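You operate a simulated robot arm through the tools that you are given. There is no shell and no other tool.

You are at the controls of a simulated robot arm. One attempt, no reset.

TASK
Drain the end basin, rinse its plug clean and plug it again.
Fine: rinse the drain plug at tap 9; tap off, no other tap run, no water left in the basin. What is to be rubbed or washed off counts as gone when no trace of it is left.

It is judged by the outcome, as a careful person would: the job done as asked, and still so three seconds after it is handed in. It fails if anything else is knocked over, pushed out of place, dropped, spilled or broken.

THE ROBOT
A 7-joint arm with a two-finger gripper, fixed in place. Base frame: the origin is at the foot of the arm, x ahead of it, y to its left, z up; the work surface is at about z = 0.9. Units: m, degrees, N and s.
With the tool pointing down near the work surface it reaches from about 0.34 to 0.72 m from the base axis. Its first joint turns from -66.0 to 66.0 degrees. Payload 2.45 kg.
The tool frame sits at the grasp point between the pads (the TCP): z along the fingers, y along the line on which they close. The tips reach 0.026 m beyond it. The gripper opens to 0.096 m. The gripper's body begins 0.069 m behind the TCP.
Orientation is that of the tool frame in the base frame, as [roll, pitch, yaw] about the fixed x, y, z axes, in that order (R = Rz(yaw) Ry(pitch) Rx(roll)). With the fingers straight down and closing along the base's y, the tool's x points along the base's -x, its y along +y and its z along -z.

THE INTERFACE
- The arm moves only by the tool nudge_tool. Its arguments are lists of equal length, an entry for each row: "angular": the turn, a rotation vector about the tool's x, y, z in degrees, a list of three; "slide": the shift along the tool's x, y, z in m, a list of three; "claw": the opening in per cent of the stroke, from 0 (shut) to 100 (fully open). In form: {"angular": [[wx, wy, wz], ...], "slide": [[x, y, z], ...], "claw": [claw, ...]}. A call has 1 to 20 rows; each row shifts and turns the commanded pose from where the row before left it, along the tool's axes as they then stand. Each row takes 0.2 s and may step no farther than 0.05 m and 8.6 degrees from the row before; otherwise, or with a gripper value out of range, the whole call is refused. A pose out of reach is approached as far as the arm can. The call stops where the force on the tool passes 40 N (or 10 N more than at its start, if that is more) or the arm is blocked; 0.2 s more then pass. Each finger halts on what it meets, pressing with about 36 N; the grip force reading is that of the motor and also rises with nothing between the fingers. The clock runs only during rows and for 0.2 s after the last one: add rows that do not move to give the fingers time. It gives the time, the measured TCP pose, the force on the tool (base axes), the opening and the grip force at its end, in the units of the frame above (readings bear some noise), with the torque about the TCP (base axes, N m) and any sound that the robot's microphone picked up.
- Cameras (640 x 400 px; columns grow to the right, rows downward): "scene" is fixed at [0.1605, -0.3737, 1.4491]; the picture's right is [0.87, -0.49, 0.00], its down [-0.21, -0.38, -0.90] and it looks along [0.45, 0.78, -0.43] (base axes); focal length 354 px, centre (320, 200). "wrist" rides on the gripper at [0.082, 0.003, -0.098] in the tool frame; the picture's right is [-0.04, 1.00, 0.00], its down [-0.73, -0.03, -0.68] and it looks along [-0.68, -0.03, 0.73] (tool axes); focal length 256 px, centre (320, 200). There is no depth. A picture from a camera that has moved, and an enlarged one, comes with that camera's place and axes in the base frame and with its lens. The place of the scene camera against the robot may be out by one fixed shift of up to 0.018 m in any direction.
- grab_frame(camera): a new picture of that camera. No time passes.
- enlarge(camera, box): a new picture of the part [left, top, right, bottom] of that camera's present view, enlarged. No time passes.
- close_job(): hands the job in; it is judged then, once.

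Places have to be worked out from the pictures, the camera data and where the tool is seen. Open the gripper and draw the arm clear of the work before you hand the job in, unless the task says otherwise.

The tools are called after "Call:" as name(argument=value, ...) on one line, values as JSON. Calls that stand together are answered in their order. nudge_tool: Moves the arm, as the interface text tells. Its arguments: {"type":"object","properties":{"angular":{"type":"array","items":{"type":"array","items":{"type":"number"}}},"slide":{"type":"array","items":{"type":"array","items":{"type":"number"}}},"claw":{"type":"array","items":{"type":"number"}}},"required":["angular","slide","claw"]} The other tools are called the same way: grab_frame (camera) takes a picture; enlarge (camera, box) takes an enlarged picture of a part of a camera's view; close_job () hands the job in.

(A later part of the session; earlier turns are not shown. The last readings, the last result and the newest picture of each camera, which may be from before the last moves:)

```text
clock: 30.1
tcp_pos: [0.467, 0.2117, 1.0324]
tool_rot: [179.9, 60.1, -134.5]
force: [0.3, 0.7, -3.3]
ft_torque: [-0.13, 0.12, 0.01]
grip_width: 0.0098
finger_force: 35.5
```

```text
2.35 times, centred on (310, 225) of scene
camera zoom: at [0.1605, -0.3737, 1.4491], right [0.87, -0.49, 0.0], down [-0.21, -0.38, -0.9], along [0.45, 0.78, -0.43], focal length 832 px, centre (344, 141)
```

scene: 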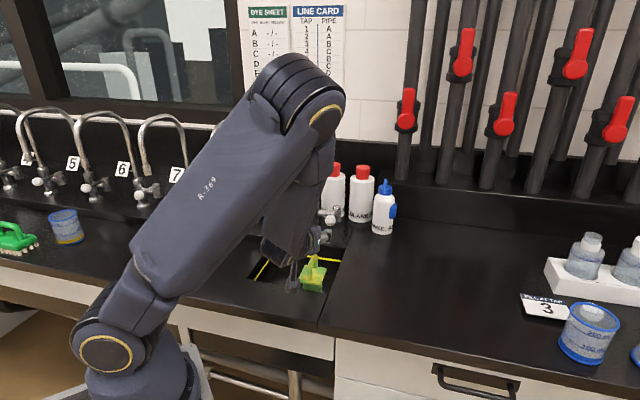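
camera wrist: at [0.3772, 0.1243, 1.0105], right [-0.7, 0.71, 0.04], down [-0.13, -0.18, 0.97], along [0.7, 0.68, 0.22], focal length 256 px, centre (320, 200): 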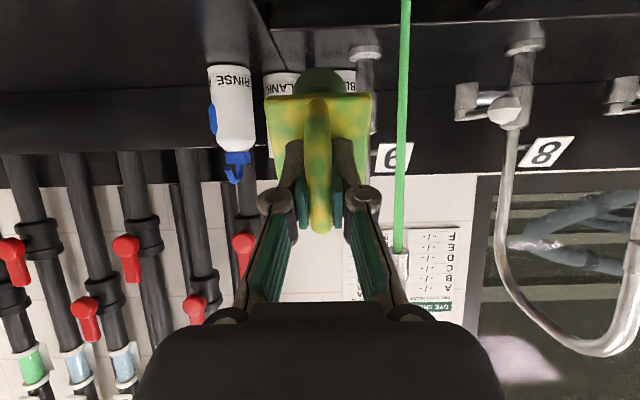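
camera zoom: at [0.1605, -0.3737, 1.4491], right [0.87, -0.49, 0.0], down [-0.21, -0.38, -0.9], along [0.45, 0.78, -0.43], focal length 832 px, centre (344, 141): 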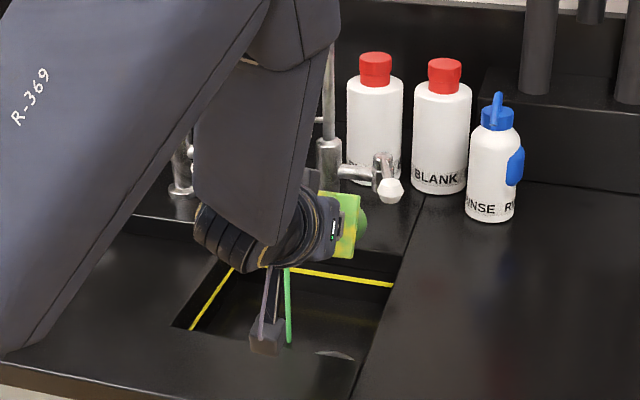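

Two views place the stream at about (0.4775, 0.3136). I lower the plug into the basin mouth and move sideways so the stream falls on the plug body, pausing to see its effect.

Call:
nudge_tool(angular=[[0, 0, 0], [0, 0, 0], [0, 0, 0], [0, 0, 0], [0, 0, 0], [0, 0, 0], [0, 0, 0], [0, 0, 0], [0, 0, 0]], slide=[[0.0238, 0.01, 0.0138], [0.0238, 0.01, 0.0138], [0, 0.02, 0], [0, 0.0123, 0], [0, 0.0123, 0], [0, 0, 0], [0, 0, 0], [0, 0, 0], [0, 0, 0]], claw=[0, 0, 0, 0, 0, 0, 0, 0, 0])

Call:
grab_frame(camera="wrist")

Call:
grab_frame(camera="scene")

```text
clock: 32.1
tcp_pos: [0.4288, 0.2636, 0.9741]
tool_rot: [180.0, 60.0, -134.4]
force: [0.0, 0.9, -2.6]
ft_torque: [-0.09, 0.11, -0.04]
grip_width: 0.0098
finger_force: 36.1
out of reach, approached as far as the arm can: row 3, 4
```

```text
taken
camera wrist: at [0.3391, 0.1753, 0.9529], right [-0.7, 0.71, 0.03], down [-0.13, -0.18, 0.97], along [0.7, 0.68, 0.22], focal length 256 px, centre (320, 200)
```

wrist: 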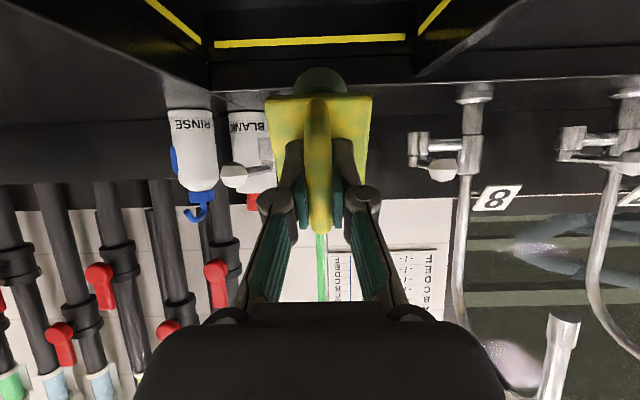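

```text
taken
```

scene: 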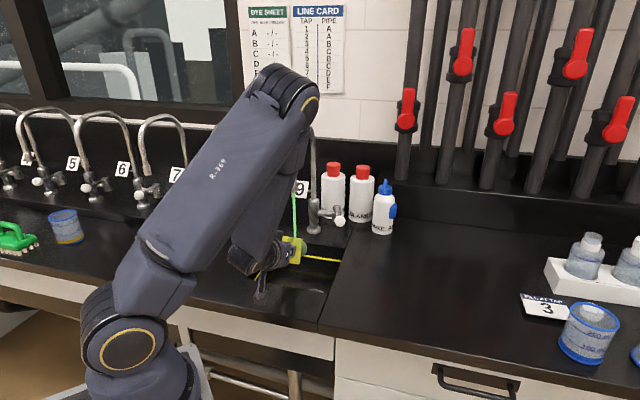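

The stream now meets the plug. I enlarge to see where it strikes and what it does.

Call:
enlarge(camera="wrist", box=[240, 50, 400, 250])

Call:
enlarge(camera="scene", box=[255, 180, 345, 310])

```text
2.00 times, centred on (320, 150) of wrist
camera zoom: at [0.3391, 0.1753, 0.9529], right [-0.7, 0.71, 0.03], down [-0.13, -0.18, 0.97], along [0.7, 0.68, 0.22], focal length 512 px, centre (320, 300)
```

zoom: 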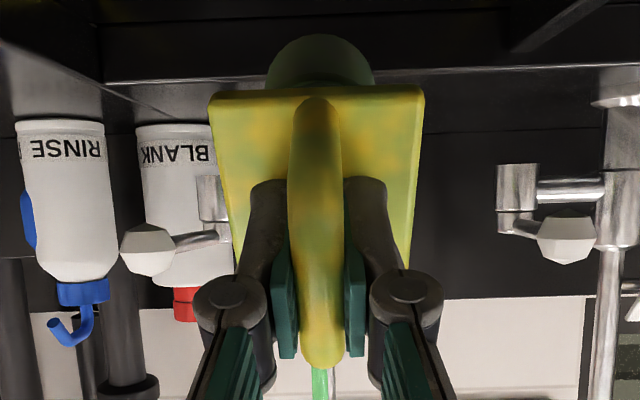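

```text
3.08 times, centred on (300, 245) of scene
camera zoom: at [0.1605, -0.3737, 1.4491], right [0.87, -0.49, 0.0], down [-0.21, -0.38, -0.9], along [0.45, 0.78, -0.43], focal length 1088 px, centre (382, 62)
```

zoom: 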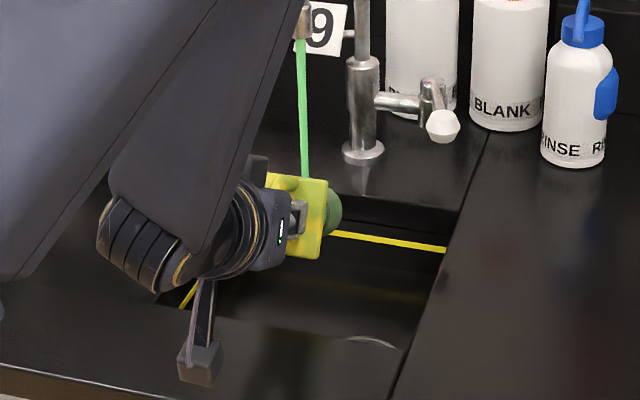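

The stream strikes the upper side of the body behind the plate. I zigzag the plug under it, working from body toward plate and handle, then check what gets cleaned.

Call:
nudge_tool(angular=[[0, 0, 0], [0, 0, 0], [0, 0, 0], [0, 0, 0], [0, 0, 0], [0, 0, 0], [0, 0, 0], [0, 0, 0], [0, 0, 0], [0, 0, 0], [0, 0, 0], [0, 0, 0], [0, 0, 0], [0, 0, 0], [0, 0, 0], [0, 0, 0], [0, 0, 0], [0, 0, 0], [0, 0, 0]], slide=[[0, -0.015, 0], [0, -0.013, 0], [0, 0.014, 0], [0, 0.014, 0], [0, 0.014, 0], [-0.006, 0.014, 0.0104], [0, -0.014, 0], [0, -0.014, 0], [0, -0.014, 0], [-0.006, -0.014, 0.0104], [0, 0.014, 0], [0, 0.014, 0], [0, 0.014, 0], [-0.006, 0.014, 0.0104], [0, -0.014, 0], [0, -0.014, 0], [0, -0.014, 0], [-0.003, -0.014, 0.0052], [0, 0, 0]], claw=[0, 0, 0, 0, 0, 0, 0, 0, 0, 0, 0, 0, 0, 0, 0, 0, 0, 0, 0])

Call:
enlarge(camera="wrist", box=[240, 50, 400, 250])

Call:
enlarge(camera="scene", box=[255, 180, 345, 310])

```text
clock: 36.1
tcp_pos: [0.4809, 0.2728, 0.9745]
tool_rot: [180.0, 60.0, -134.4]
force: [1.1, 0.1, -2.5]
ft_torque: [-0.11, 0.14, 0.01]
grip_width: 0.0099
finger_force: 36.2
out of reach, approached as far as the arm can: row 4
```

```text
2.00 times, centred on (320, 150) of wrist
camera zoom: at [0.3908, 0.1851, 0.9532], right [-0.7, 0.71, 0.03], down [-0.13, -0.18, 0.97], along [0.7, 0.68, 0.22], focal length 512 px, centre (320, 300)
```

zoom: 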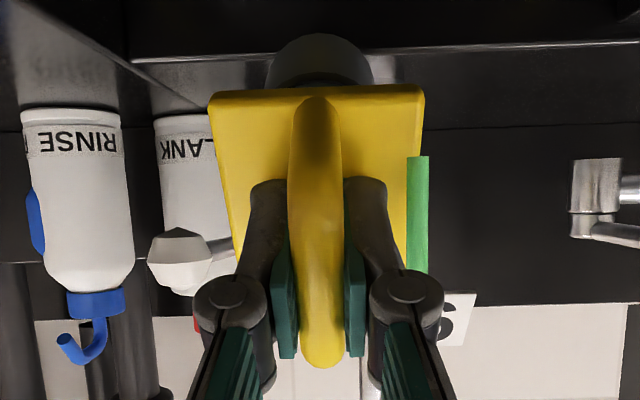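

```text
3.08 times, centred on (300, 245) of scene
camera zoom: at [0.1605, -0.3737, 1.4491], right [0.87, -0.49, 0.0], down [-0.21, -0.38, -0.9], along [0.45, 0.78, -0.43], focal length 1088 px, centre (382, 62)
```

zoom: 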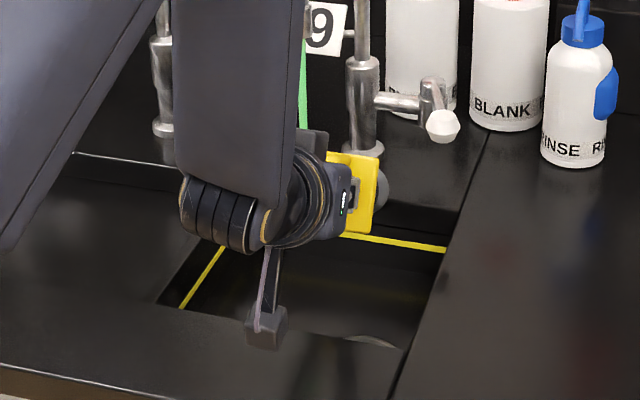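

The dye is coming off: plate and handle are now yellow and the body grey, apparently the plug's own colours. I inspect at higher magnification for remaining traces.

Call:
enlarge(camera="wrist", box=[285, 60, 380, 130])

Call:
enlarge(camera="wrist", box=[285, 130, 380, 240])

Call:
enlarge(camera="scene", box=[290, 220, 330, 265])

```text
5.71 times, centred on (332, 95) of wrist
camera zoom: at [0.3908, 0.1851, 0.9532], right [-0.7, 0.71, 0.03], down [-0.13, -0.18, 0.97], along [0.7, 0.68, 0.22], focal length 1463 px, centre (249, 800)
```

zoom: 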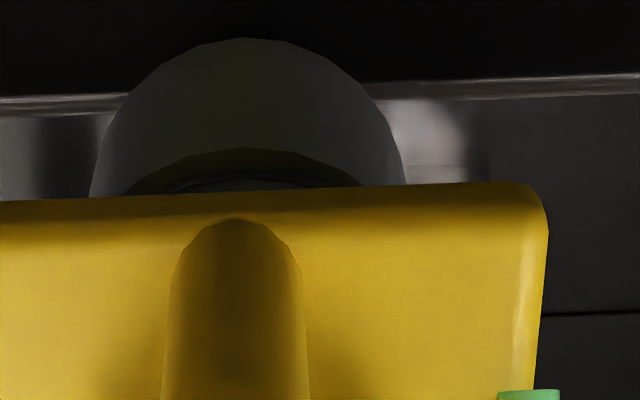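

```text
3.64 times, centred on (332, 185) of wrist
camera zoom: at [0.3908, 0.1851, 0.9532], right [-0.7, 0.71, 0.03], down [-0.13, -0.18, 0.97], along [0.7, 0.68, 0.22], focal length 931 px, centre (274, 254)
```

zoom: 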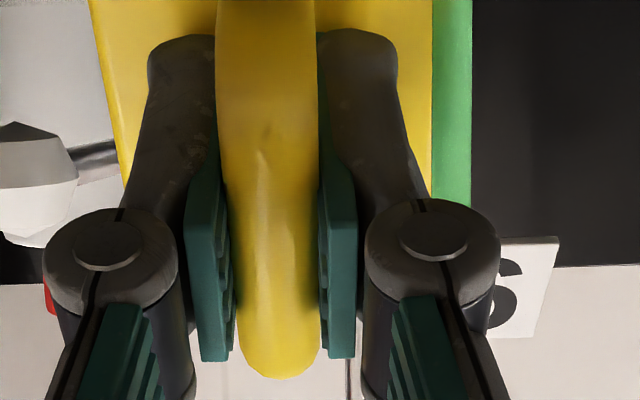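

```text
8.89 times, centred on (310, 242) of scene
camera zoom: at [0.1605, -0.3737, 1.4491], right [0.87, -0.49, 0.0], down [-0.21, -0.38, -0.9], along [0.45, 0.78, -0.43], focal length 3142 px, centre (409, -178)
```

zoom: 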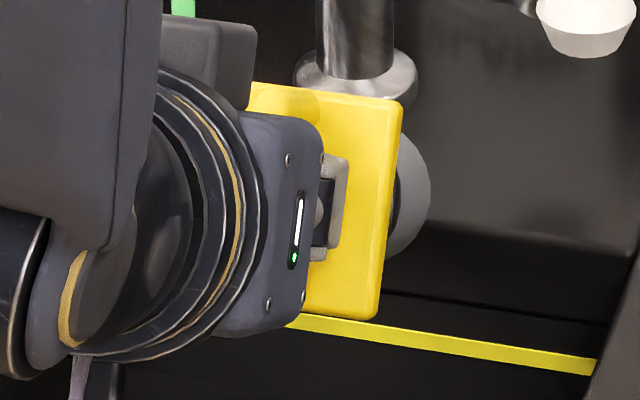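

No trace visible from these angles. For safety I continue over the plate and handle, finishing back on the body.

Call:
nudge_tool(angular=[[0, 0, 0], [0, 0, 0], [0, 0, 0], [0, 0, 0], [0, 0, 0], [0, 0, 0], [0, 0, 0], [0, 0, 0], [0, 0, 0], [0, 0, 0], [0, 0, 0], [0, 0, 0], [0, 0, 0], [0, 0, 0], [0, 0, 0], [0, 0, 0], [0, 0, 0]], slide=[[0, 0.0145, 0], [0, 0.0145, 0], [0, 0.0145, 0], [-0.006, 0.0145, 0.0104], [0, -0.0145, 0], [0, -0.0145, 0], [0, -0.0145, 0], [-0.006, -0.0145, 0.0104], [0, 0.0145, 0], [0, 0.0145, 0], [0, 0.0145, 0], [0, 0.0145, 0], [0, -0.015, 0], [0.015, -0.014, -0.026], [0.015, 0, -0.026], [0, 0, 0], [0, 0, 0]], claw=[0, 0, 0, 0, 0, 0, 0, 0, 0, 0, 0, 0, 0, 0, 0, 0, 0])

Call:
grab_frame(camera="wrist")

Call:
grab_frame(camera="scene")

```text
clock: 39.7
tcp_pos: [0.4361, 0.2666, 0.9738]
tool_rot: [-180.0, 59.9, -134.4]
force: [0.6, -0.9, -2.3]
ft_torque: [-0.11, 0.11, 0.0]
grip_width: 0.0096
finger_force: 35.9
```

```text
taken
camera wrist: at [0.3449, 0.1797, 0.9516], right [-0.7, 0.71, 0.03], down [-0.13, -0.18, 0.97], along [0.7, 0.68, 0.22], focal length 256 px, centre (320, 200)
```

wrist: 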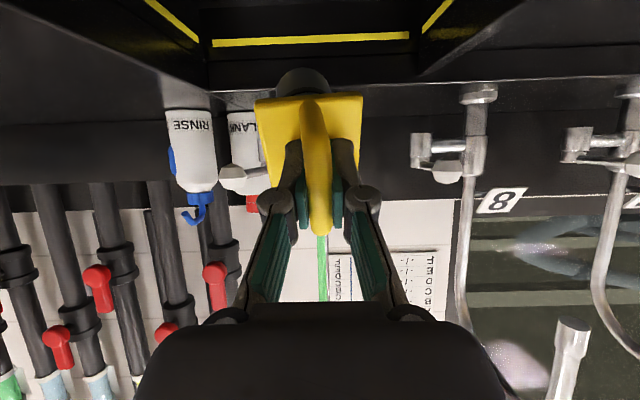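

```text
taken
```

scene: 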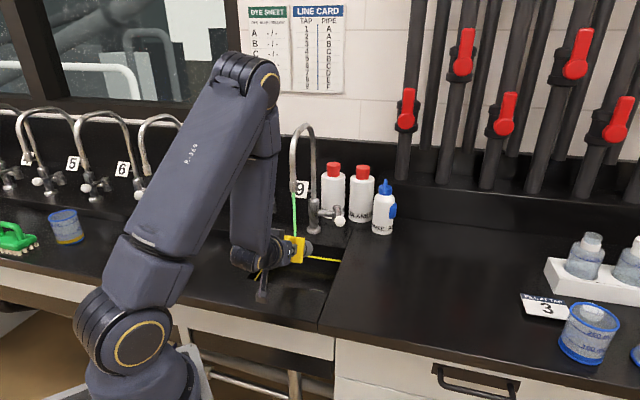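

The plug swung a few degrees about its handle bar in the grip (its body end grazed the rear rim during the last strokes), which I can compensate with tool roll. It looks clean; I take it out of the stream to the right, raise it, and bring the tool upright to inspect it.

Call:
nudge_tool(angular=[[0, 0, 0], [0, 0, 0], [0, 0, 0], [0, 7.5, 0], [0, 7.5, 0], [0, 7.5, 0], [0, 7.5, 0], [0, 7.5, 0], [0, 7.5, 0], [0, 7.5, 0], [0, 7.5, 0], [0, 0, 0]], slide=[[-0.019, -0.025, -0.011], [-0.019, -0.025, -0.011], [-0.019, -0.025, -0.011], [0, 0, 0], [0, 0, 0], [0, 0, 0], [0, 0, 0], [0, 0, 0], [0, 0, 0], [0, 0, 0], [0, 0, 0], [0, 0, 0]], claw=[0, 0, 0, 0, 0, 0, 0, 0, 0, 0, 0, 0])

Call:
grab_frame(camera="wrist")

Call:
enlarge(camera="scene", box=[230, 140, 390, 310])

Call:
enlarge(camera="scene", box=[290, 215, 350, 290])

```text
clock: 42.3
tcp_pos: [0.4874, 0.2148, 1.0411]
tool_rot: [-180.0, -0.1, -134.4]
force: [-0.8, -0.2, -3.3]
ft_torque: [-0.02, 0.05, 0.0]
grip_width: 0.0097
finger_force: 35.8
```

```text
taken
camera wrist: at [0.4287, 0.1588, 1.1393], right [-0.69, 0.73, 0.0], down [0.54, 0.5, 0.68], along [0.49, 0.46, -0.73], focal length 256 px, centre (320, 200)
```

wrist: 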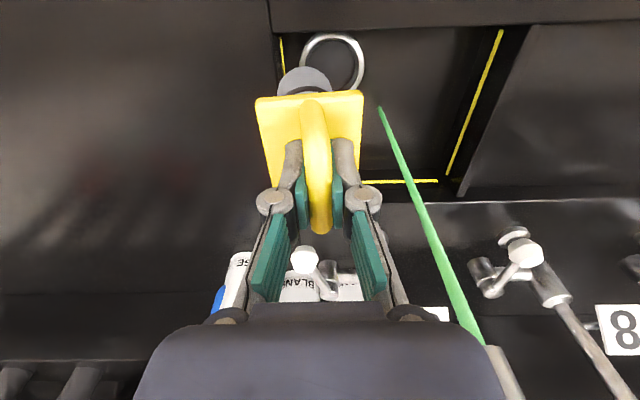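

```text
2.35 times, centred on (310, 225) of scene
camera zoom: at [0.1605, -0.3737, 1.4491], right [0.87, -0.49, 0.0], down [-0.21, -0.38, -0.9], along [0.45, 0.78, -0.43], focal length 832 px, centre (344, 141)
```

zoom: 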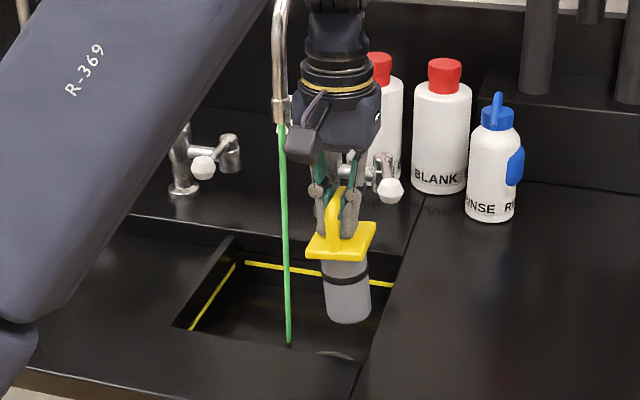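

```text
5.33 times, centred on (320, 252) of scene
camera zoom: at [0.1605, -0.3737, 1.4491], right [0.87, -0.49, 0.0], down [-0.21, -0.38, -0.9], along [0.45, 0.78, -0.43], focal length 1885 px, centre (320, -80)
```

zoom: 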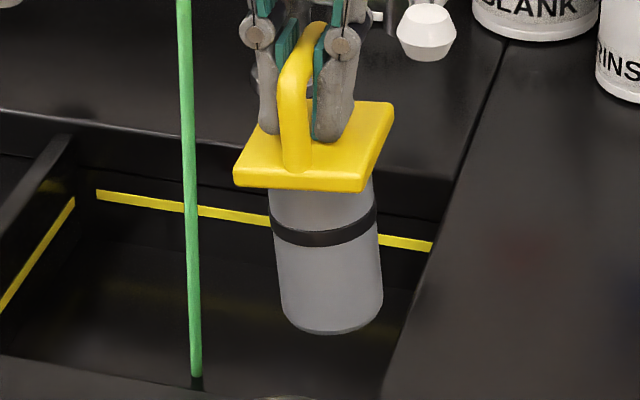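

The plug now reads clean yellow and grey with a black seal ring. I turn it 90° here, clear of the stream, to check the hidden sides.

Call:
nudge_tool(angular=[[0, 0, -8], [0, 0, -8], [0, 0, -8], [0, 0, -8], [0, 0, -8], [0, 0, -8], [0, 0, -8], [0, 0, -8], [0, 0, -8], [0, 0, -8], [0, 0, -8], [0, 0, 0]], slide=[[0, 0, 0], [0, 0, 0], [0, 0, 0], [0, 0, 0], [0, 0, 0], [0, 0, 0], [0, 0, 0], [0, 0, 0], [0, 0, 0], [0, 0, 0], [0, 0, 0], [0, 0, 0]], claw=[0, 0, 0, 0, 0, 0, 0, 0, 0, 0, 0, 0])

Call:
enlarge(camera="scene", box=[290, 215, 350, 290])

Call:
grab_frame(camera="wrist")

```text
clock: 44.9
tcp_pos: [0.4884, 0.215, 1.041]
tool_rot: [179.9, -0.1, -46.3]
force: [-0.2, -0.3, -2.3]
ft_torque: [0.02, 0.04, 0.02]
grip_width: 0.0096
finger_force: 36.3
```

```text
5.33 times, centred on (320, 252) of scene
camera zoom: at [0.1605, -0.3737, 1.4491], right [0.87, -0.49, 0.0], down [-0.21, -0.38, -0.9], along [0.45, 0.78, -0.43], focal length 1885 px, centre (320, -80)
```

zoom: 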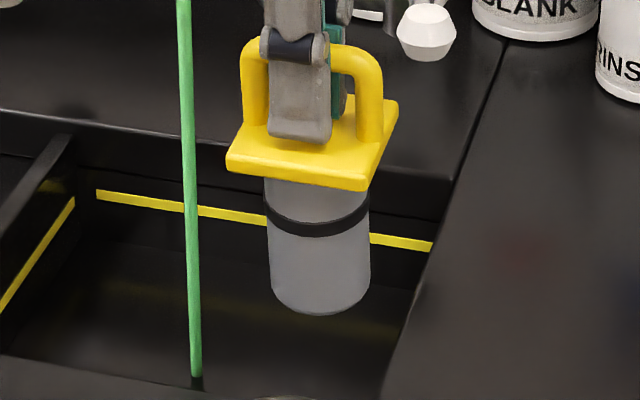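

```text
taken
camera wrist: at [0.5427, 0.1538, 1.139], right [-0.75, -0.66, 0.0], down [-0.49, 0.55, 0.68], along [-0.45, 0.51, -0.73], focal length 256 px, centre (320, 200)
```

wrist: 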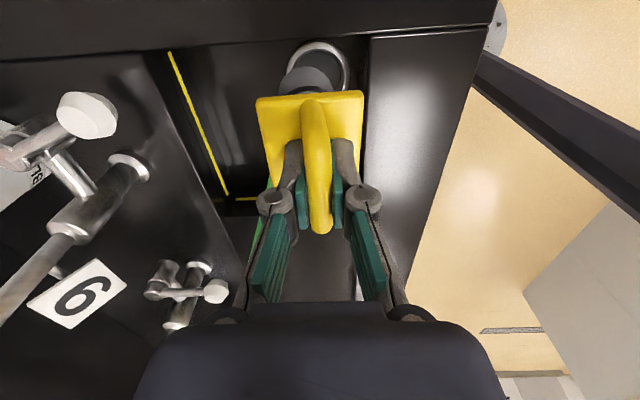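

All visible sides are clean. I turn back, roll the tool about 7° so the plug hangs vertical, and carry it to the rear-right of the basin floor beside the drain, where it can stand dry while I shut the tap.

Call:
nudge_tool(angular=[[0, 0, 8], [0, 0, 8], [0, 0, 8], [0, 0, 8], [0, 0, 8], [0, 0, 8], [0, 0, 8], [0, 0, 8], [0, 0, 8], [0, 0, 8], [0, 0, 8], [-7, 0, 0], [0, 0, 0], [0, 0, 0], [0, 0, 0], [0, 0, 0]], slide=[[0, 0, 0], [0, 0, 0], [0, 0, 0], [0, 0, 0], [0, 0, 0], [0, 0, 0], [0, 0, 0], [0, 0, 0], [0, 0, 0], [0, 0, 0], [0, 0, 0], [0, 0.003, 0], [-0.023, 0, 0], [-0.023, 0, 0], [-0.023, 0, 0], [0, 0, 0]], claw=[0, 0, 0, 0, 0, 0, 0, 0, 0, 0, 0, 0, 0, 0, 0, 0])

Call:
grab_frame(camera="wrist")

Call:
enlarge(camera="scene", box=[230, 140, 390, 310])

```text
clock: 48.3
tcp_pos: [0.5341, 0.2663, 1.0396]
tool_rot: [173.0, 0.0, -134.5]
force: [-0.5, 0.7, -1.7]
ft_torque: [0.0, -0.04, 0.01]
grip_width: 0.0099
finger_force: 36.2
```

```text
taken
camera wrist: at [0.4837, 0.2017, 1.1374], right [-0.68, 0.72, 0.12], down [0.59, 0.44, 0.67], along [0.43, 0.53, -0.73], focal length 256 px, centre (320, 200)
```

wrist: 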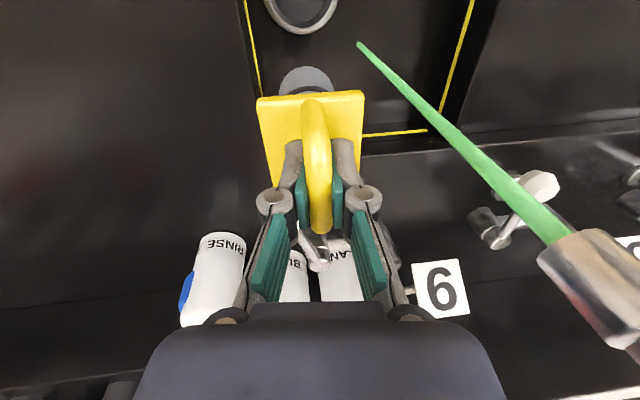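

```text
2.35 times, centred on (310, 225) of scene
camera zoom: at [0.1605, -0.3737, 1.4491], right [0.87, -0.49, 0.0], down [-0.21, -0.38, -0.9], along [0.45, 0.78, -0.43], focal length 832 px, centre (344, 141)
```

zoom: 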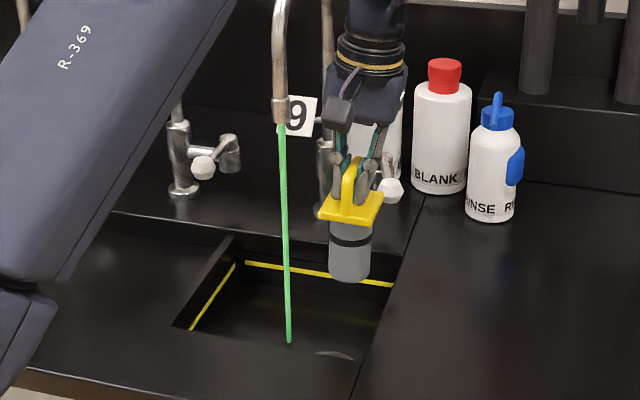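

The plug hangs vertical at basin coordinates (0.041, 0.112), clear of drain, stream and lever. I lower it most of the way.

Call:
nudge_tool(angular=[[0, 0, 0], [0, 0, 0], [0, 0, 0], [0, 0, 0], [0, 0, 0]], slide=[[0, -0.00244, 0.01985], [0, -0.00244, 0.01985], [0, -0.00244, 0.01985], [0, -0.00244, 0.01985], [0, 0, 0]], claw=[0, 0, 0, 0, 0])

Call:
grab_frame(camera="wrist")

Call:
enlarge(camera="scene", box=[230, 140, 390, 310])

```text
clock: 49.5
tcp_pos: [0.5334, 0.2668, 0.9605]
tool_rot: [173.1, 0.0, -134.4]
force: [1.4, -0.6, -2.4]
ft_torque: [-0.01, -0.02, -0.01]
grip_width: 0.0099
finger_force: 35.8
```

```text
taken
camera wrist: at [0.4842, 0.2033, 1.0581], right [-0.68, 0.72, 0.12], down [0.59, 0.45, 0.67], along [0.43, 0.53, -0.73], focal length 256 px, centre (320, 200)
```

wrist: 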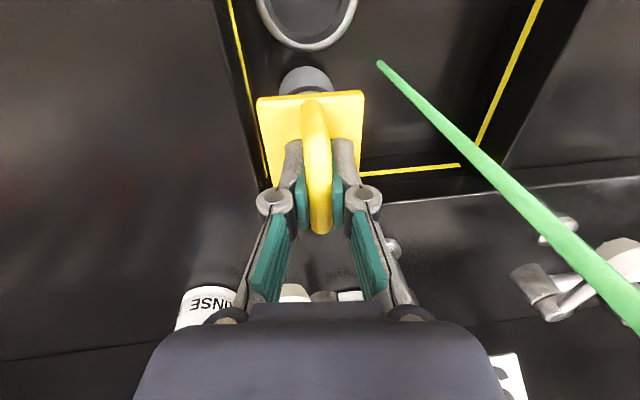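

```text
2.35 times, centred on (310, 225) of scene
camera zoom: at [0.1605, -0.3737, 1.4491], right [0.87, -0.49, 0.0], down [-0.21, -0.38, -0.9], along [0.45, 0.78, -0.43], focal length 832 px, centre (344, 141)
```

zoom: 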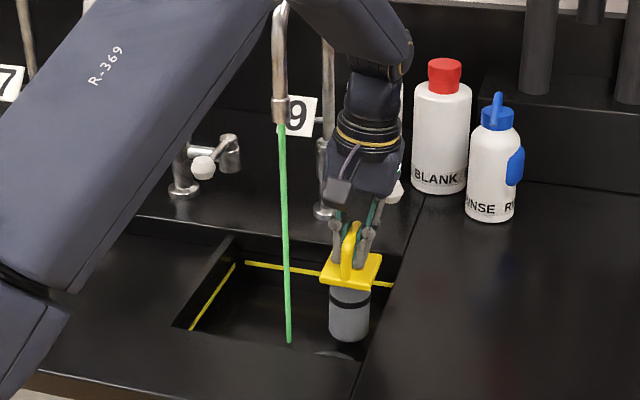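

Still free. I lower in small steps to find the floor.

Call:
nudge_tool(angular=[[0, 0, 0], [0, 0, 0], [0, 0, 0], [0, 0, 0]], slide=[[0, -0.0012, 0.01], [0, -0.0007, 0.006], [0, -0.0004, 0.003], [0, 0, 0]], claw=[0, 0, 0, 0])

Call:
nudge_tool(angular=[[0, 0, 0], [0, 0, 0], [0, 0, 0]], slide=[[0, -0.0002, 0.002], [0, -0.0002, 0.002], [0, 0, 0]], claw=[0, 0, 0])

```text
clock: 50.5
tcp_pos: [0.5335, 0.2661, 0.9432]
tool_rot: [173.0, 0.1, -134.3]
force: [-1.9, -0.6, 5.0]
ft_torque: [-0.18, 0.09, -0.03]
grip_width: 0.01
finger_force: 36.2
```

```text
clock: 51.3
tcp_pos: [0.5342, 0.2673, 0.94]
tool_rot: [173.1, 0.5, -134.5]
force: [-0.3, 2.9, 34.5]
ft_torque: [0.08, -0.49, 0.03]
grip_width: 0.0109
finger_force: 35.8
```

Floor contact at TCP z≈0.943, now pressing 34 N. I relieve the pressure and release gently.

Call:
nudge_tool(angular=[[0, 0, 0], [0, 0, 0], [0, 0, 0], [0, 0, 0]], slide=[[0, 0.0002, -0.0025], [0, 0, 0], [0, 0, 0], [0, 0, 0]], claw=[0, 0, 13, 18])

Call:
grab_frame(camera="wrist")

Call:
enlarge(camera="scene", box=[270, 200, 360, 310])

```text
clock: 52.3
tcp_pos: [0.5322, 0.2652, 0.9379]
tool_rot: [173.0, -0.2, -134.5]
force: [1.0, 0.6, 3.1]
ft_torque: [0.0, -0.04, -0.02]
grip_width: 0.0191
finger_force: 0.2
```

```text
taken
camera wrist: at [0.4826, 0.2013, 1.0368], right [-0.68, 0.72, 0.12], down [0.6, 0.45, 0.67], along [0.43, 0.53, -0.73], focal length 256 px, centre (320, 200)
```

wrist: 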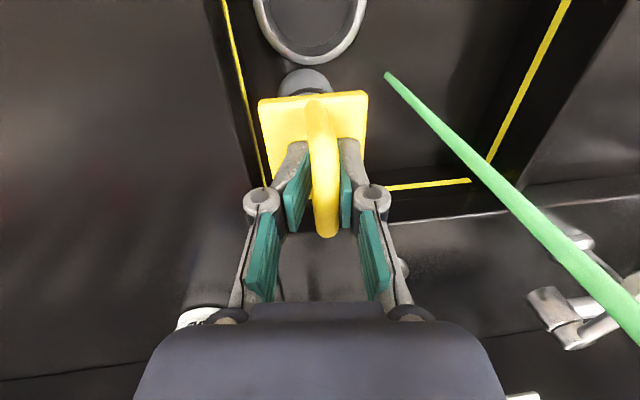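

```text
3.64 times, centred on (315, 255) of scene
camera zoom: at [0.1604, -0.3737, 1.4491], right [0.87, -0.49, 0.0], down [-0.21, -0.38, -0.9], along [0.45, 0.78, -0.43], focal length 1286 px, centre (338, 0)
```

zoom: 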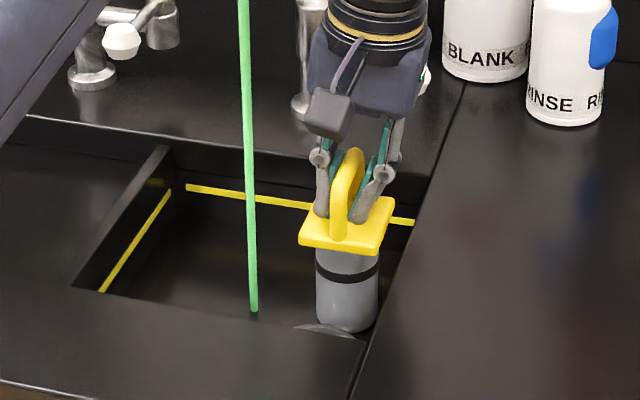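

The plug stands upright on its own. I open wider, centre off the handle and rise straight up clear of it.

Call:
nudge_tool(angular=[[0, 0, 0], [0, 0, 0], [0, 0, 0], [0, 0, 0], [0, 0, 0], [0, 0, 0], [0, 0, 0]], slide=[[0, 0.0015, -0.003], [0, 0.0015, 0], [0, 0, 0], [0, 0.0012, -0.01], [0, 0.00244, -0.01985], [0, 0.0036, -0.03], [0, 0, 0]], claw=[26, 36, 40, 40, 40, 40, 40])

Call:
grab_frame(camera="wrist")

Call:
enlarge(camera="scene", box=[230, 140, 390, 310])

```text
clock: 53.9
tcp_pos: [0.5313, 0.2708, 1.004]
tool_rot: [173.0, 0.1, -134.5]
force: [-0.5, -0.3, 0.1]
ft_torque: [0.0, -0.01, -0.04]
grip_width: 0.0384
finger_force: 0.0
```

```text
taken
camera wrist: at [0.4816, 0.2057, 1.1009], right [-0.68, 0.72, 0.12], down [0.59, 0.45, 0.67], along [0.43, 0.53, -0.73], focal length 256 px, centre (320, 200)
```

wrist: 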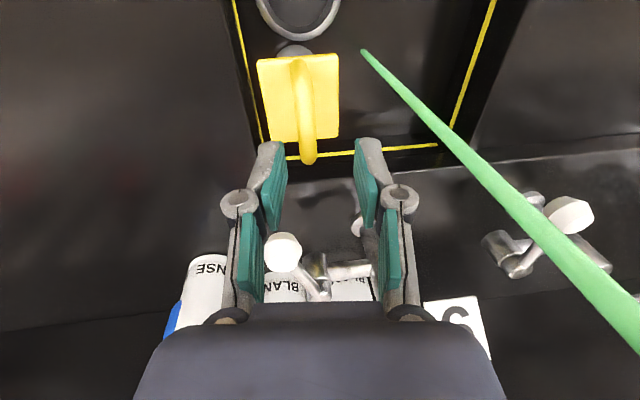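

```text
2.35 times, centred on (310, 225) of scene
camera zoom: at [0.1605, -0.3737, 1.4491], right [0.87, -0.49, 0.0], down [-0.21, -0.38, -0.9], along [0.45, 0.78, -0.43], focal length 832 px, centre (344, 141)
```

zoom: 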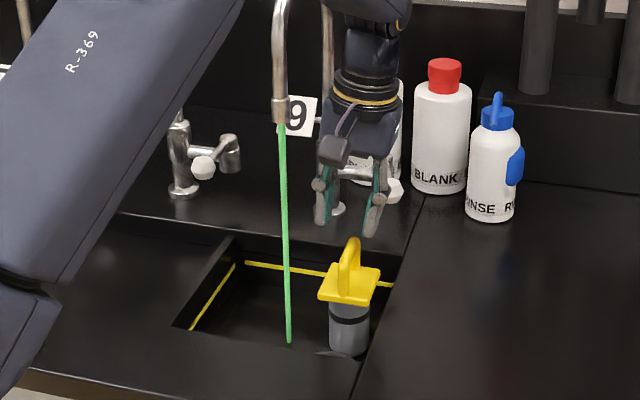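

The plug stands securely, and the lever knob is now at about (0.602, 0.301), roughly 30° open. I rise, level, and tilt toward the tap again, lining up with the knob.

Call:
nudge_tool(angular=[[0, 0, 0], [7, 0, 0], [0, 0, 0], [0, -8.3, 0], [0, -8.3, 0], [0, -8.3, 0], [0, -8.3, 0], [0, -8.3, 0], [0, -8.3, 0], [0, 0, 0]], slide=[[0, 0.0036, -0.03], [0.025, 0, 0], [0.025, 0, 0], [0, -0.005, 0], [0, -0.005, 0], [0, -0.005, 0], [0, -0.005, 0], [0, -0.004, 0], [0, -0.004, 0], [0, 0, 0]], claw=[40, 50, 50, 50, 50, 50, 50, 50, 50, 50])

Call:
grab_frame(camera="wrist")

```text
clock: 56.1
tcp_pos: [0.5161, 0.2126, 1.0342]
tool_rot: [180.0, 49.8, -134.4]
force: [0.2, -0.4, 0.9]
ft_torque: [-0.01, 0.0, 0.03]
grip_width: 0.048
finger_force: 0.1
```

```text
taken
camera wrist: at [0.4253, 0.1241, 1.0346], right [-0.7, 0.72, 0.03], down [-0.01, -0.05, 1.0], along [0.72, 0.69, 0.05], focal length 256 px, centre (320, 200)
```

wrist: 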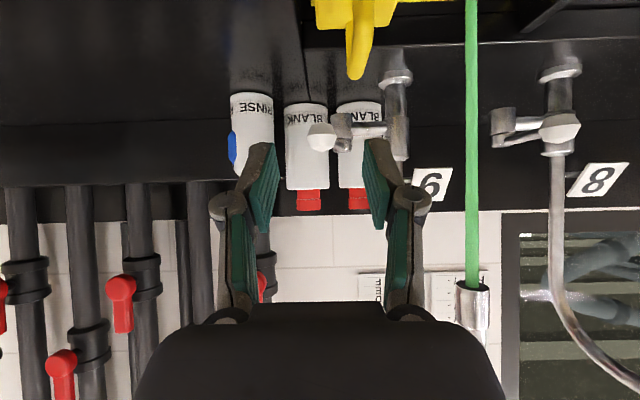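

The knob is aligned between the fingers. I advance to straddle it.

Call:
nudge_tool(angular=[[0, 0, 0], [0, 0, 0], [0, 0, 0], [0, 0, 0]], slide=[[-0.013, 0, 0.0378], [-0.013, 0, 0.0378], [-0.013, 0, 0.0378], [0, 0, 0]], claw=[50, 50, 50, 50])

Call:
grab_frame(camera="wrist")

Call:
enlarge(camera="scene", box=[230, 140, 390, 310])

```text
clock: 57.1
tcp_pos: [0.5983, 0.2933, 0.9872]
tool_rot: [180.0, 49.7, -134.3]
force: [-0.2, 0.6, 0.2]
ft_torque: [-0.01, 0.0, 0.01]
grip_width: 0.048
finger_force: 0.1
```

```text
taken
camera wrist: at [0.506, 0.2046, 0.9896], right [-0.7, 0.72, 0.03], down [-0.01, -0.05, 1.0], along [0.72, 0.69, 0.04], focal length 256 px, centre (320, 200)
```

wrist: 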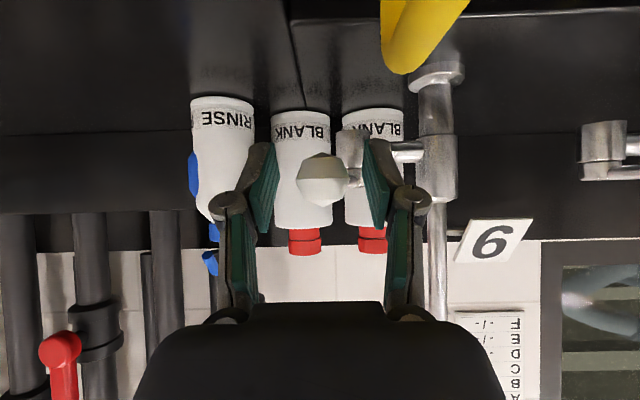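

```text
2.35 times, centred on (310, 225) of scene
camera zoom: at [0.1605, -0.3737, 1.4491], right [0.87, -0.49, 0.0], down [-0.21, -0.38, -0.9], along [0.45, 0.78, -0.43], focal length 832 px, centre (344, 141)
```

zoom: 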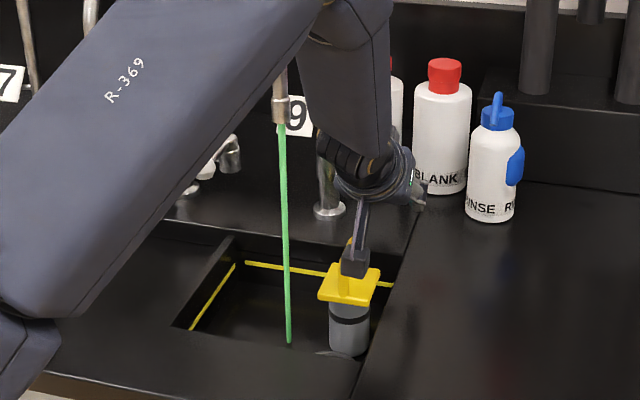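

The knob is straddled again. I swing it left toward its closed, forward-pointing position.

Call:
nudge_tool(angular=[[0, 0, 0], [0, 0, 0], [0, 0, 0], [0, 0, 0], [0, 0, 0], [0, 0, 0]], slide=[[0, 0.007, 0], [0, 0.007, 0], [0, 0.007, 0], [0, 0.007, 0], [0, 0.005, 0], [0, 0, 0]], claw=[50, 50, 50, 50, 50, 50])

Call:
grab_frame(camera="wrist")

Call:
enlarge(camera="scene", box=[230, 140, 390, 310])

```text
clock: 58.5
tcp_pos: [0.572, 0.3134, 0.9899]
tool_rot: [-180.0, 49.8, -134.4]
force: [0.5, 0.3, 0.4]
ft_torque: [0.03, 0.0, 0.03]
grip_width: 0.0479
finger_force: 0.0
```

```text
taken
camera wrist: at [0.4813, 0.2257, 0.9912], right [-0.7, 0.72, 0.03], down [-0.01, -0.05, 1.0], along [0.72, 0.69, 0.04], focal length 256 px, centre (320, 200)
```

wrist: 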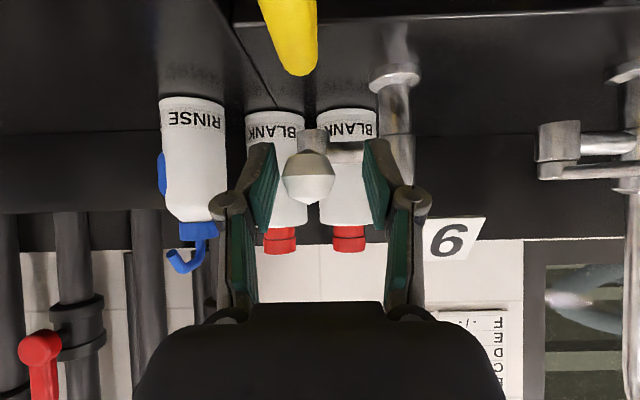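

```text
2.35 times, centred on (310, 225) of scene
camera zoom: at [0.1605, -0.3737, 1.4491], right [0.87, -0.49, 0.0], down [-0.21, -0.38, -0.9], along [0.45, 0.78, -0.43], focal length 832 px, centre (344, 141)
```

zoom: 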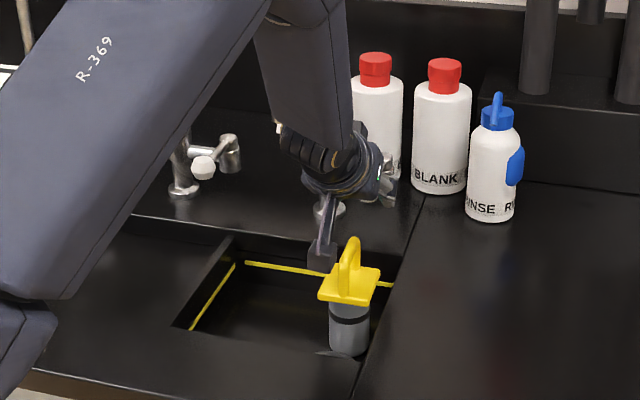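

The stream has stopped and the knob is exactly back at its original place. I withdraw and bring the tool upright in front of the plug.

Call:
nudge_tool(angular=[[0, 0, 0], [0, 0, 0], [0, 0, 0], [0, 8.3, 0], [0, 8.3, 0], [0, 8.3, 0], [0, 8.3, 0], [0, 8.3, 0], [0, 8.3, 0], [-7, 0, 0], [0, 0, 0]], slide=[[0.013, 0, -0.0378], [0.013, 0, -0.0378], [0.013, 0, -0.0378], [0, -0.001, 0], [0, -0.001, 0], [0, -0.001, 0], [0, -0.001, 0], [0, -0.001, 0], [0, -0.001, 0], [0, 0, 0], [0, 0, 0]], claw=[50, 50, 50, 45, 45, 45, 45, 45, 45, 45, 45])

Call:
grab_frame(camera="wrist")

Call:
grab_frame(camera="scene")

```text
clock: 60.9
tcp_pos: [0.4975, 0.2316, 1.0335]
tool_rot: [173.0, 0.0, -134.4]
force: [-0.3, -0.2, 0.4]
ft_torque: [0.0, 0.01, 0.01]
grip_width: 0.0434
finger_force: 0.0
```

```text
taken
camera wrist: at [0.4478, 0.168, 1.1314], right [-0.68, 0.72, 0.12], down [0.59, 0.45, 0.67], along [0.43, 0.53, -0.73], focal length 256 px, centre (320, 200)
```

wrist: 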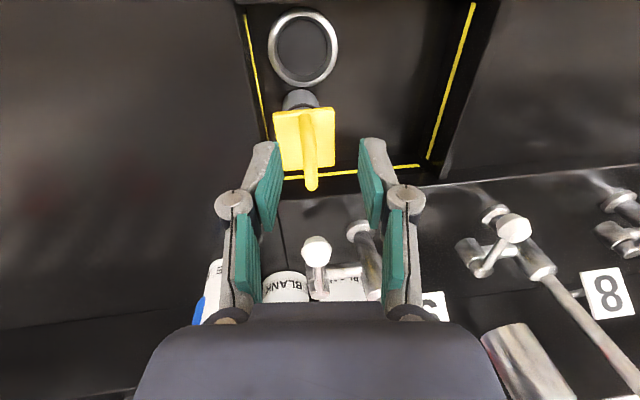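

```text
taken
```

scene: 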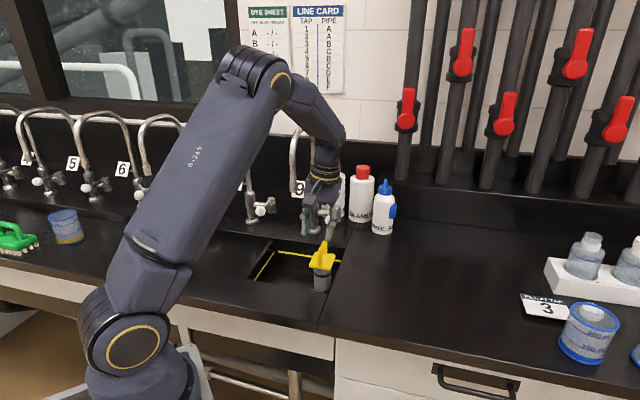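

Plug and drain are both clearly visible. I move over the plug handle and lower partway.

Call:
nudge_tool(angular=[[0, 0, 0], [0, 0, 0], [0, 0, 0], [0, 0, 0], [0, 0, 0], [0, 0, 0]], slide=[[-0.023, 0, 0], [-0.0228, 0, 0], [0, -0.00244, 0.01985], [0, -0.00244, 0.01985], [0, -0.00244, 0.01985], [0, 0, 0]], claw=[45, 45, 45, 45, 45, 45])

Call:
grab_frame(camera="wrist")

```text
clock: 62.3
tcp_pos: [0.529, 0.2641, 0.9724]
tool_rot: [173.0, 0.0, -134.5]
force: [0.5, 0.3, -0.9]
ft_torque: [-0.03, -0.01, 0.0]
grip_width: 0.0434
finger_force: 0.0
```

```text
taken
camera wrist: at [0.4797, 0.1994, 1.0697], right [-0.68, 0.72, 0.12], down [0.59, 0.45, 0.67], along [0.43, 0.53, -0.73], focal length 256 px, centre (320, 200)
```

wrist: 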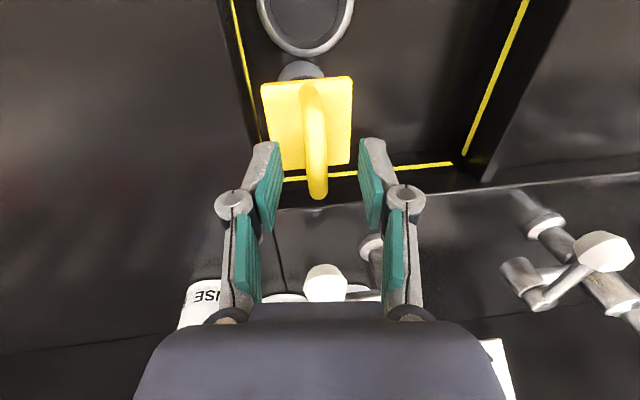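

The handle is between the fingers. I lower the remaining 27 mm, close and check.

Call:
nudge_tool(angular=[[0, 0, 0], [0, 0, 0], [0, 0, 0], [0, 0, 0], [0, 0, 0], [0, 0, 0], [0, 0, 0], [0, 0, 0]], slide=[[0, -0.0018, 0.015], [0, -0.0015, 0.012], [0, 0, 0], [0, 0, 0], [0, 0, 0], [0, 0, 0], [0, 0, 0], [0, 0, 0]], claw=[45, 45, 45, 25, 15, 0, 0, 0])

Call:
grab_frame(camera="wrist")

Call:
enlarge(camera="scene", box=[270, 200, 360, 310])

```text
clock: 64.1
tcp_pos: [0.5301, 0.2629, 0.9467]
tool_rot: [173.0, 0.0, -134.4]
force: [0.5, 0.3, 0.3]
ft_torque: [0.0, -0.01, 0.02]
grip_width: 0.01
finger_force: 35.8
```

```text
taken
camera wrist: at [0.4793, 0.1993, 1.0454], right [-0.68, 0.72, 0.12], down [0.59, 0.45, 0.67], along [0.43, 0.53, -0.73], focal length 256 px, centre (320, 200)
```

wrist: 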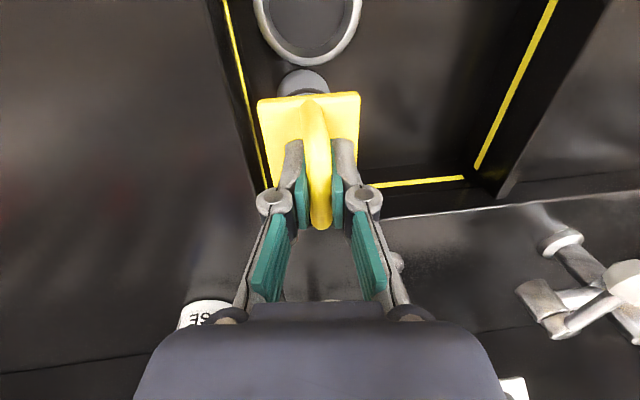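

```text
3.64 times, centred on (315, 255) of scene
camera zoom: at [0.1605, -0.3737, 1.4491], right [0.87, -0.49, 0.0], down [-0.21, -0.38, -0.9], along [0.45, 0.78, -0.43], focal length 1286 px, centre (338, 0)
```

zoom: 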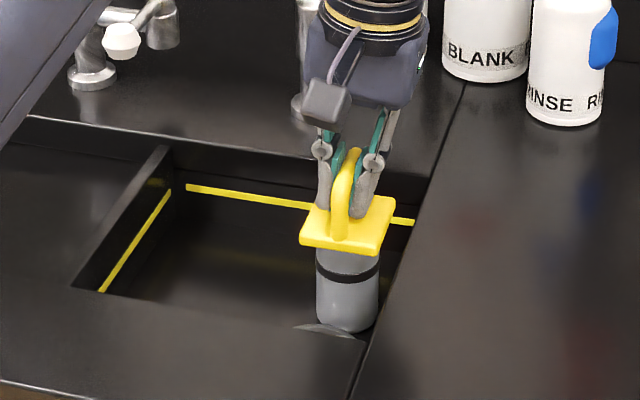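

Firm grip with the plug vertical and no load. The tap is off and the basin is empty. I lift 5 cm and carry it to just above the drain.

Call:
nudge_tool(angular=[[0, 0, 0], [0, 0, 0], [0, 0, 0], [0, 0, 0], [0, 0, 0], [0, 0, 0], [0, 0, 0]], slide=[[0, 0.0018, -0.015], [0, 0.0024, -0.02], [0, 0.0018, -0.015], [0.0197, 0.0028, 0.0003], [0.0197, 0.0028, 0.0003], [0.0197, 0.0028, 0.0003], [0, 0, 0]], claw=[0, 0, 0, 0, 0, 0, 0])

Call:
grab_frame(camera="wrist")

Call:
enlarge(camera="scene", box=[270, 200, 360, 310])

```text
clock: 65.7
tcp_pos: [0.4813, 0.2268, 0.998]
tool_rot: [172.9, 0.0, -134.4]
force: [-0.5, -0.1, -2.8]
ft_torque: [0.02, -0.02, -0.03]
grip_width: 0.0099
finger_force: 36.0
```

```text
taken
camera wrist: at [0.4317, 0.1636, 1.0958], right [-0.68, 0.72, 0.12], down [0.59, 0.44, 0.67], along [0.43, 0.53, -0.73], focal length 256 px, centre (320, 200)
```

wrist: 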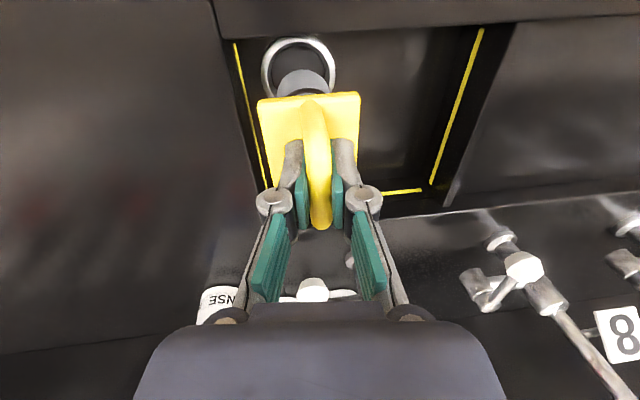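

```text
3.64 times, centred on (315, 255) of scene
camera zoom: at [0.1605, -0.3737, 1.4491], right [0.87, -0.49, 0.0], down [-0.21, -0.38, -0.9], along [0.45, 0.78, -0.43], focal length 1286 px, centre (338, 0)
```

zoom: 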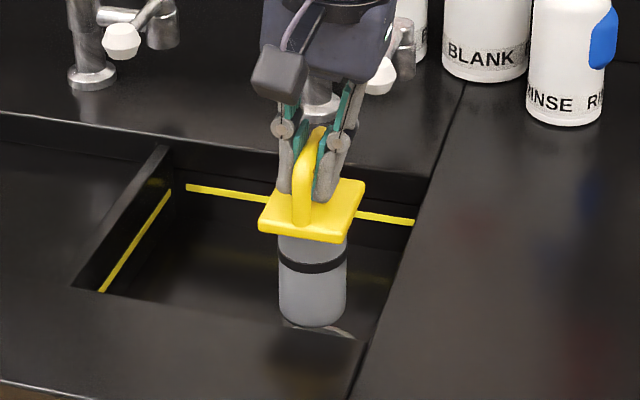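

The plug hangs over the ring. I lower to just above the seat and check the alignment.

Call:
nudge_tool(angular=[[0, 0, 0], [0, 0, 0], [0, 0, 0]], slide=[[0, -0.0024, 0.02], [0, -0.0018, 0.015], [0, 0, 0]], claw=[0, 0, 0])

Call:
grab_frame(camera="wrist")

Call:
enlarge(camera="wrist", box=[230, 20, 390, 120])

```text
clock: 66.5
tcp_pos: [0.4817, 0.2275, 0.9632]
tool_rot: [173.1, 0.0, -134.4]
force: [-0.2, 0.6, -2.8]
ft_torque: [0.02, -0.01, -0.04]
grip_width: 0.01
finger_force: 35.6
```

```text
taken
camera wrist: at [0.432, 0.1632, 1.0607], right [-0.68, 0.72, 0.12], down [0.59, 0.45, 0.67], along [0.43, 0.53, -0.73], focal length 256 px, centre (320, 200)
```

wrist: 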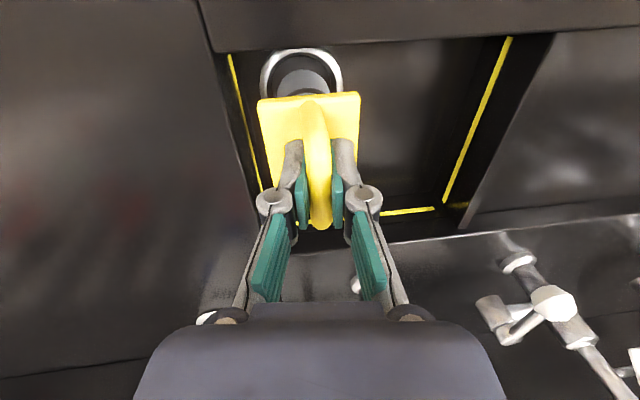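

```text
4.00 times, centred on (310, 70) of wrist
camera zoom: at [0.432, 0.1632, 1.0607], right [-0.68, 0.72, 0.12], down [0.59, 0.45, 0.67], along [0.43, 0.53, -0.73], focal length 1024 px, centre (360, 720)
```

zoom: 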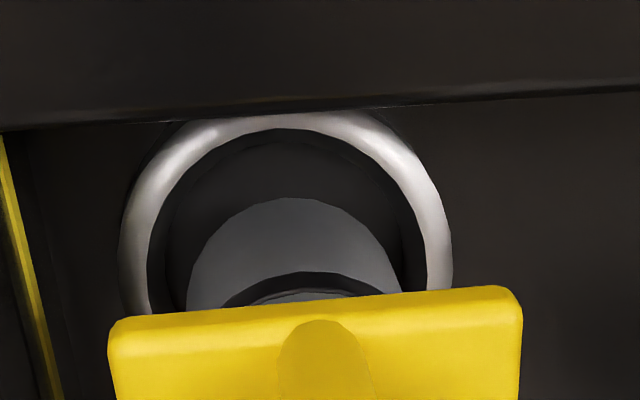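

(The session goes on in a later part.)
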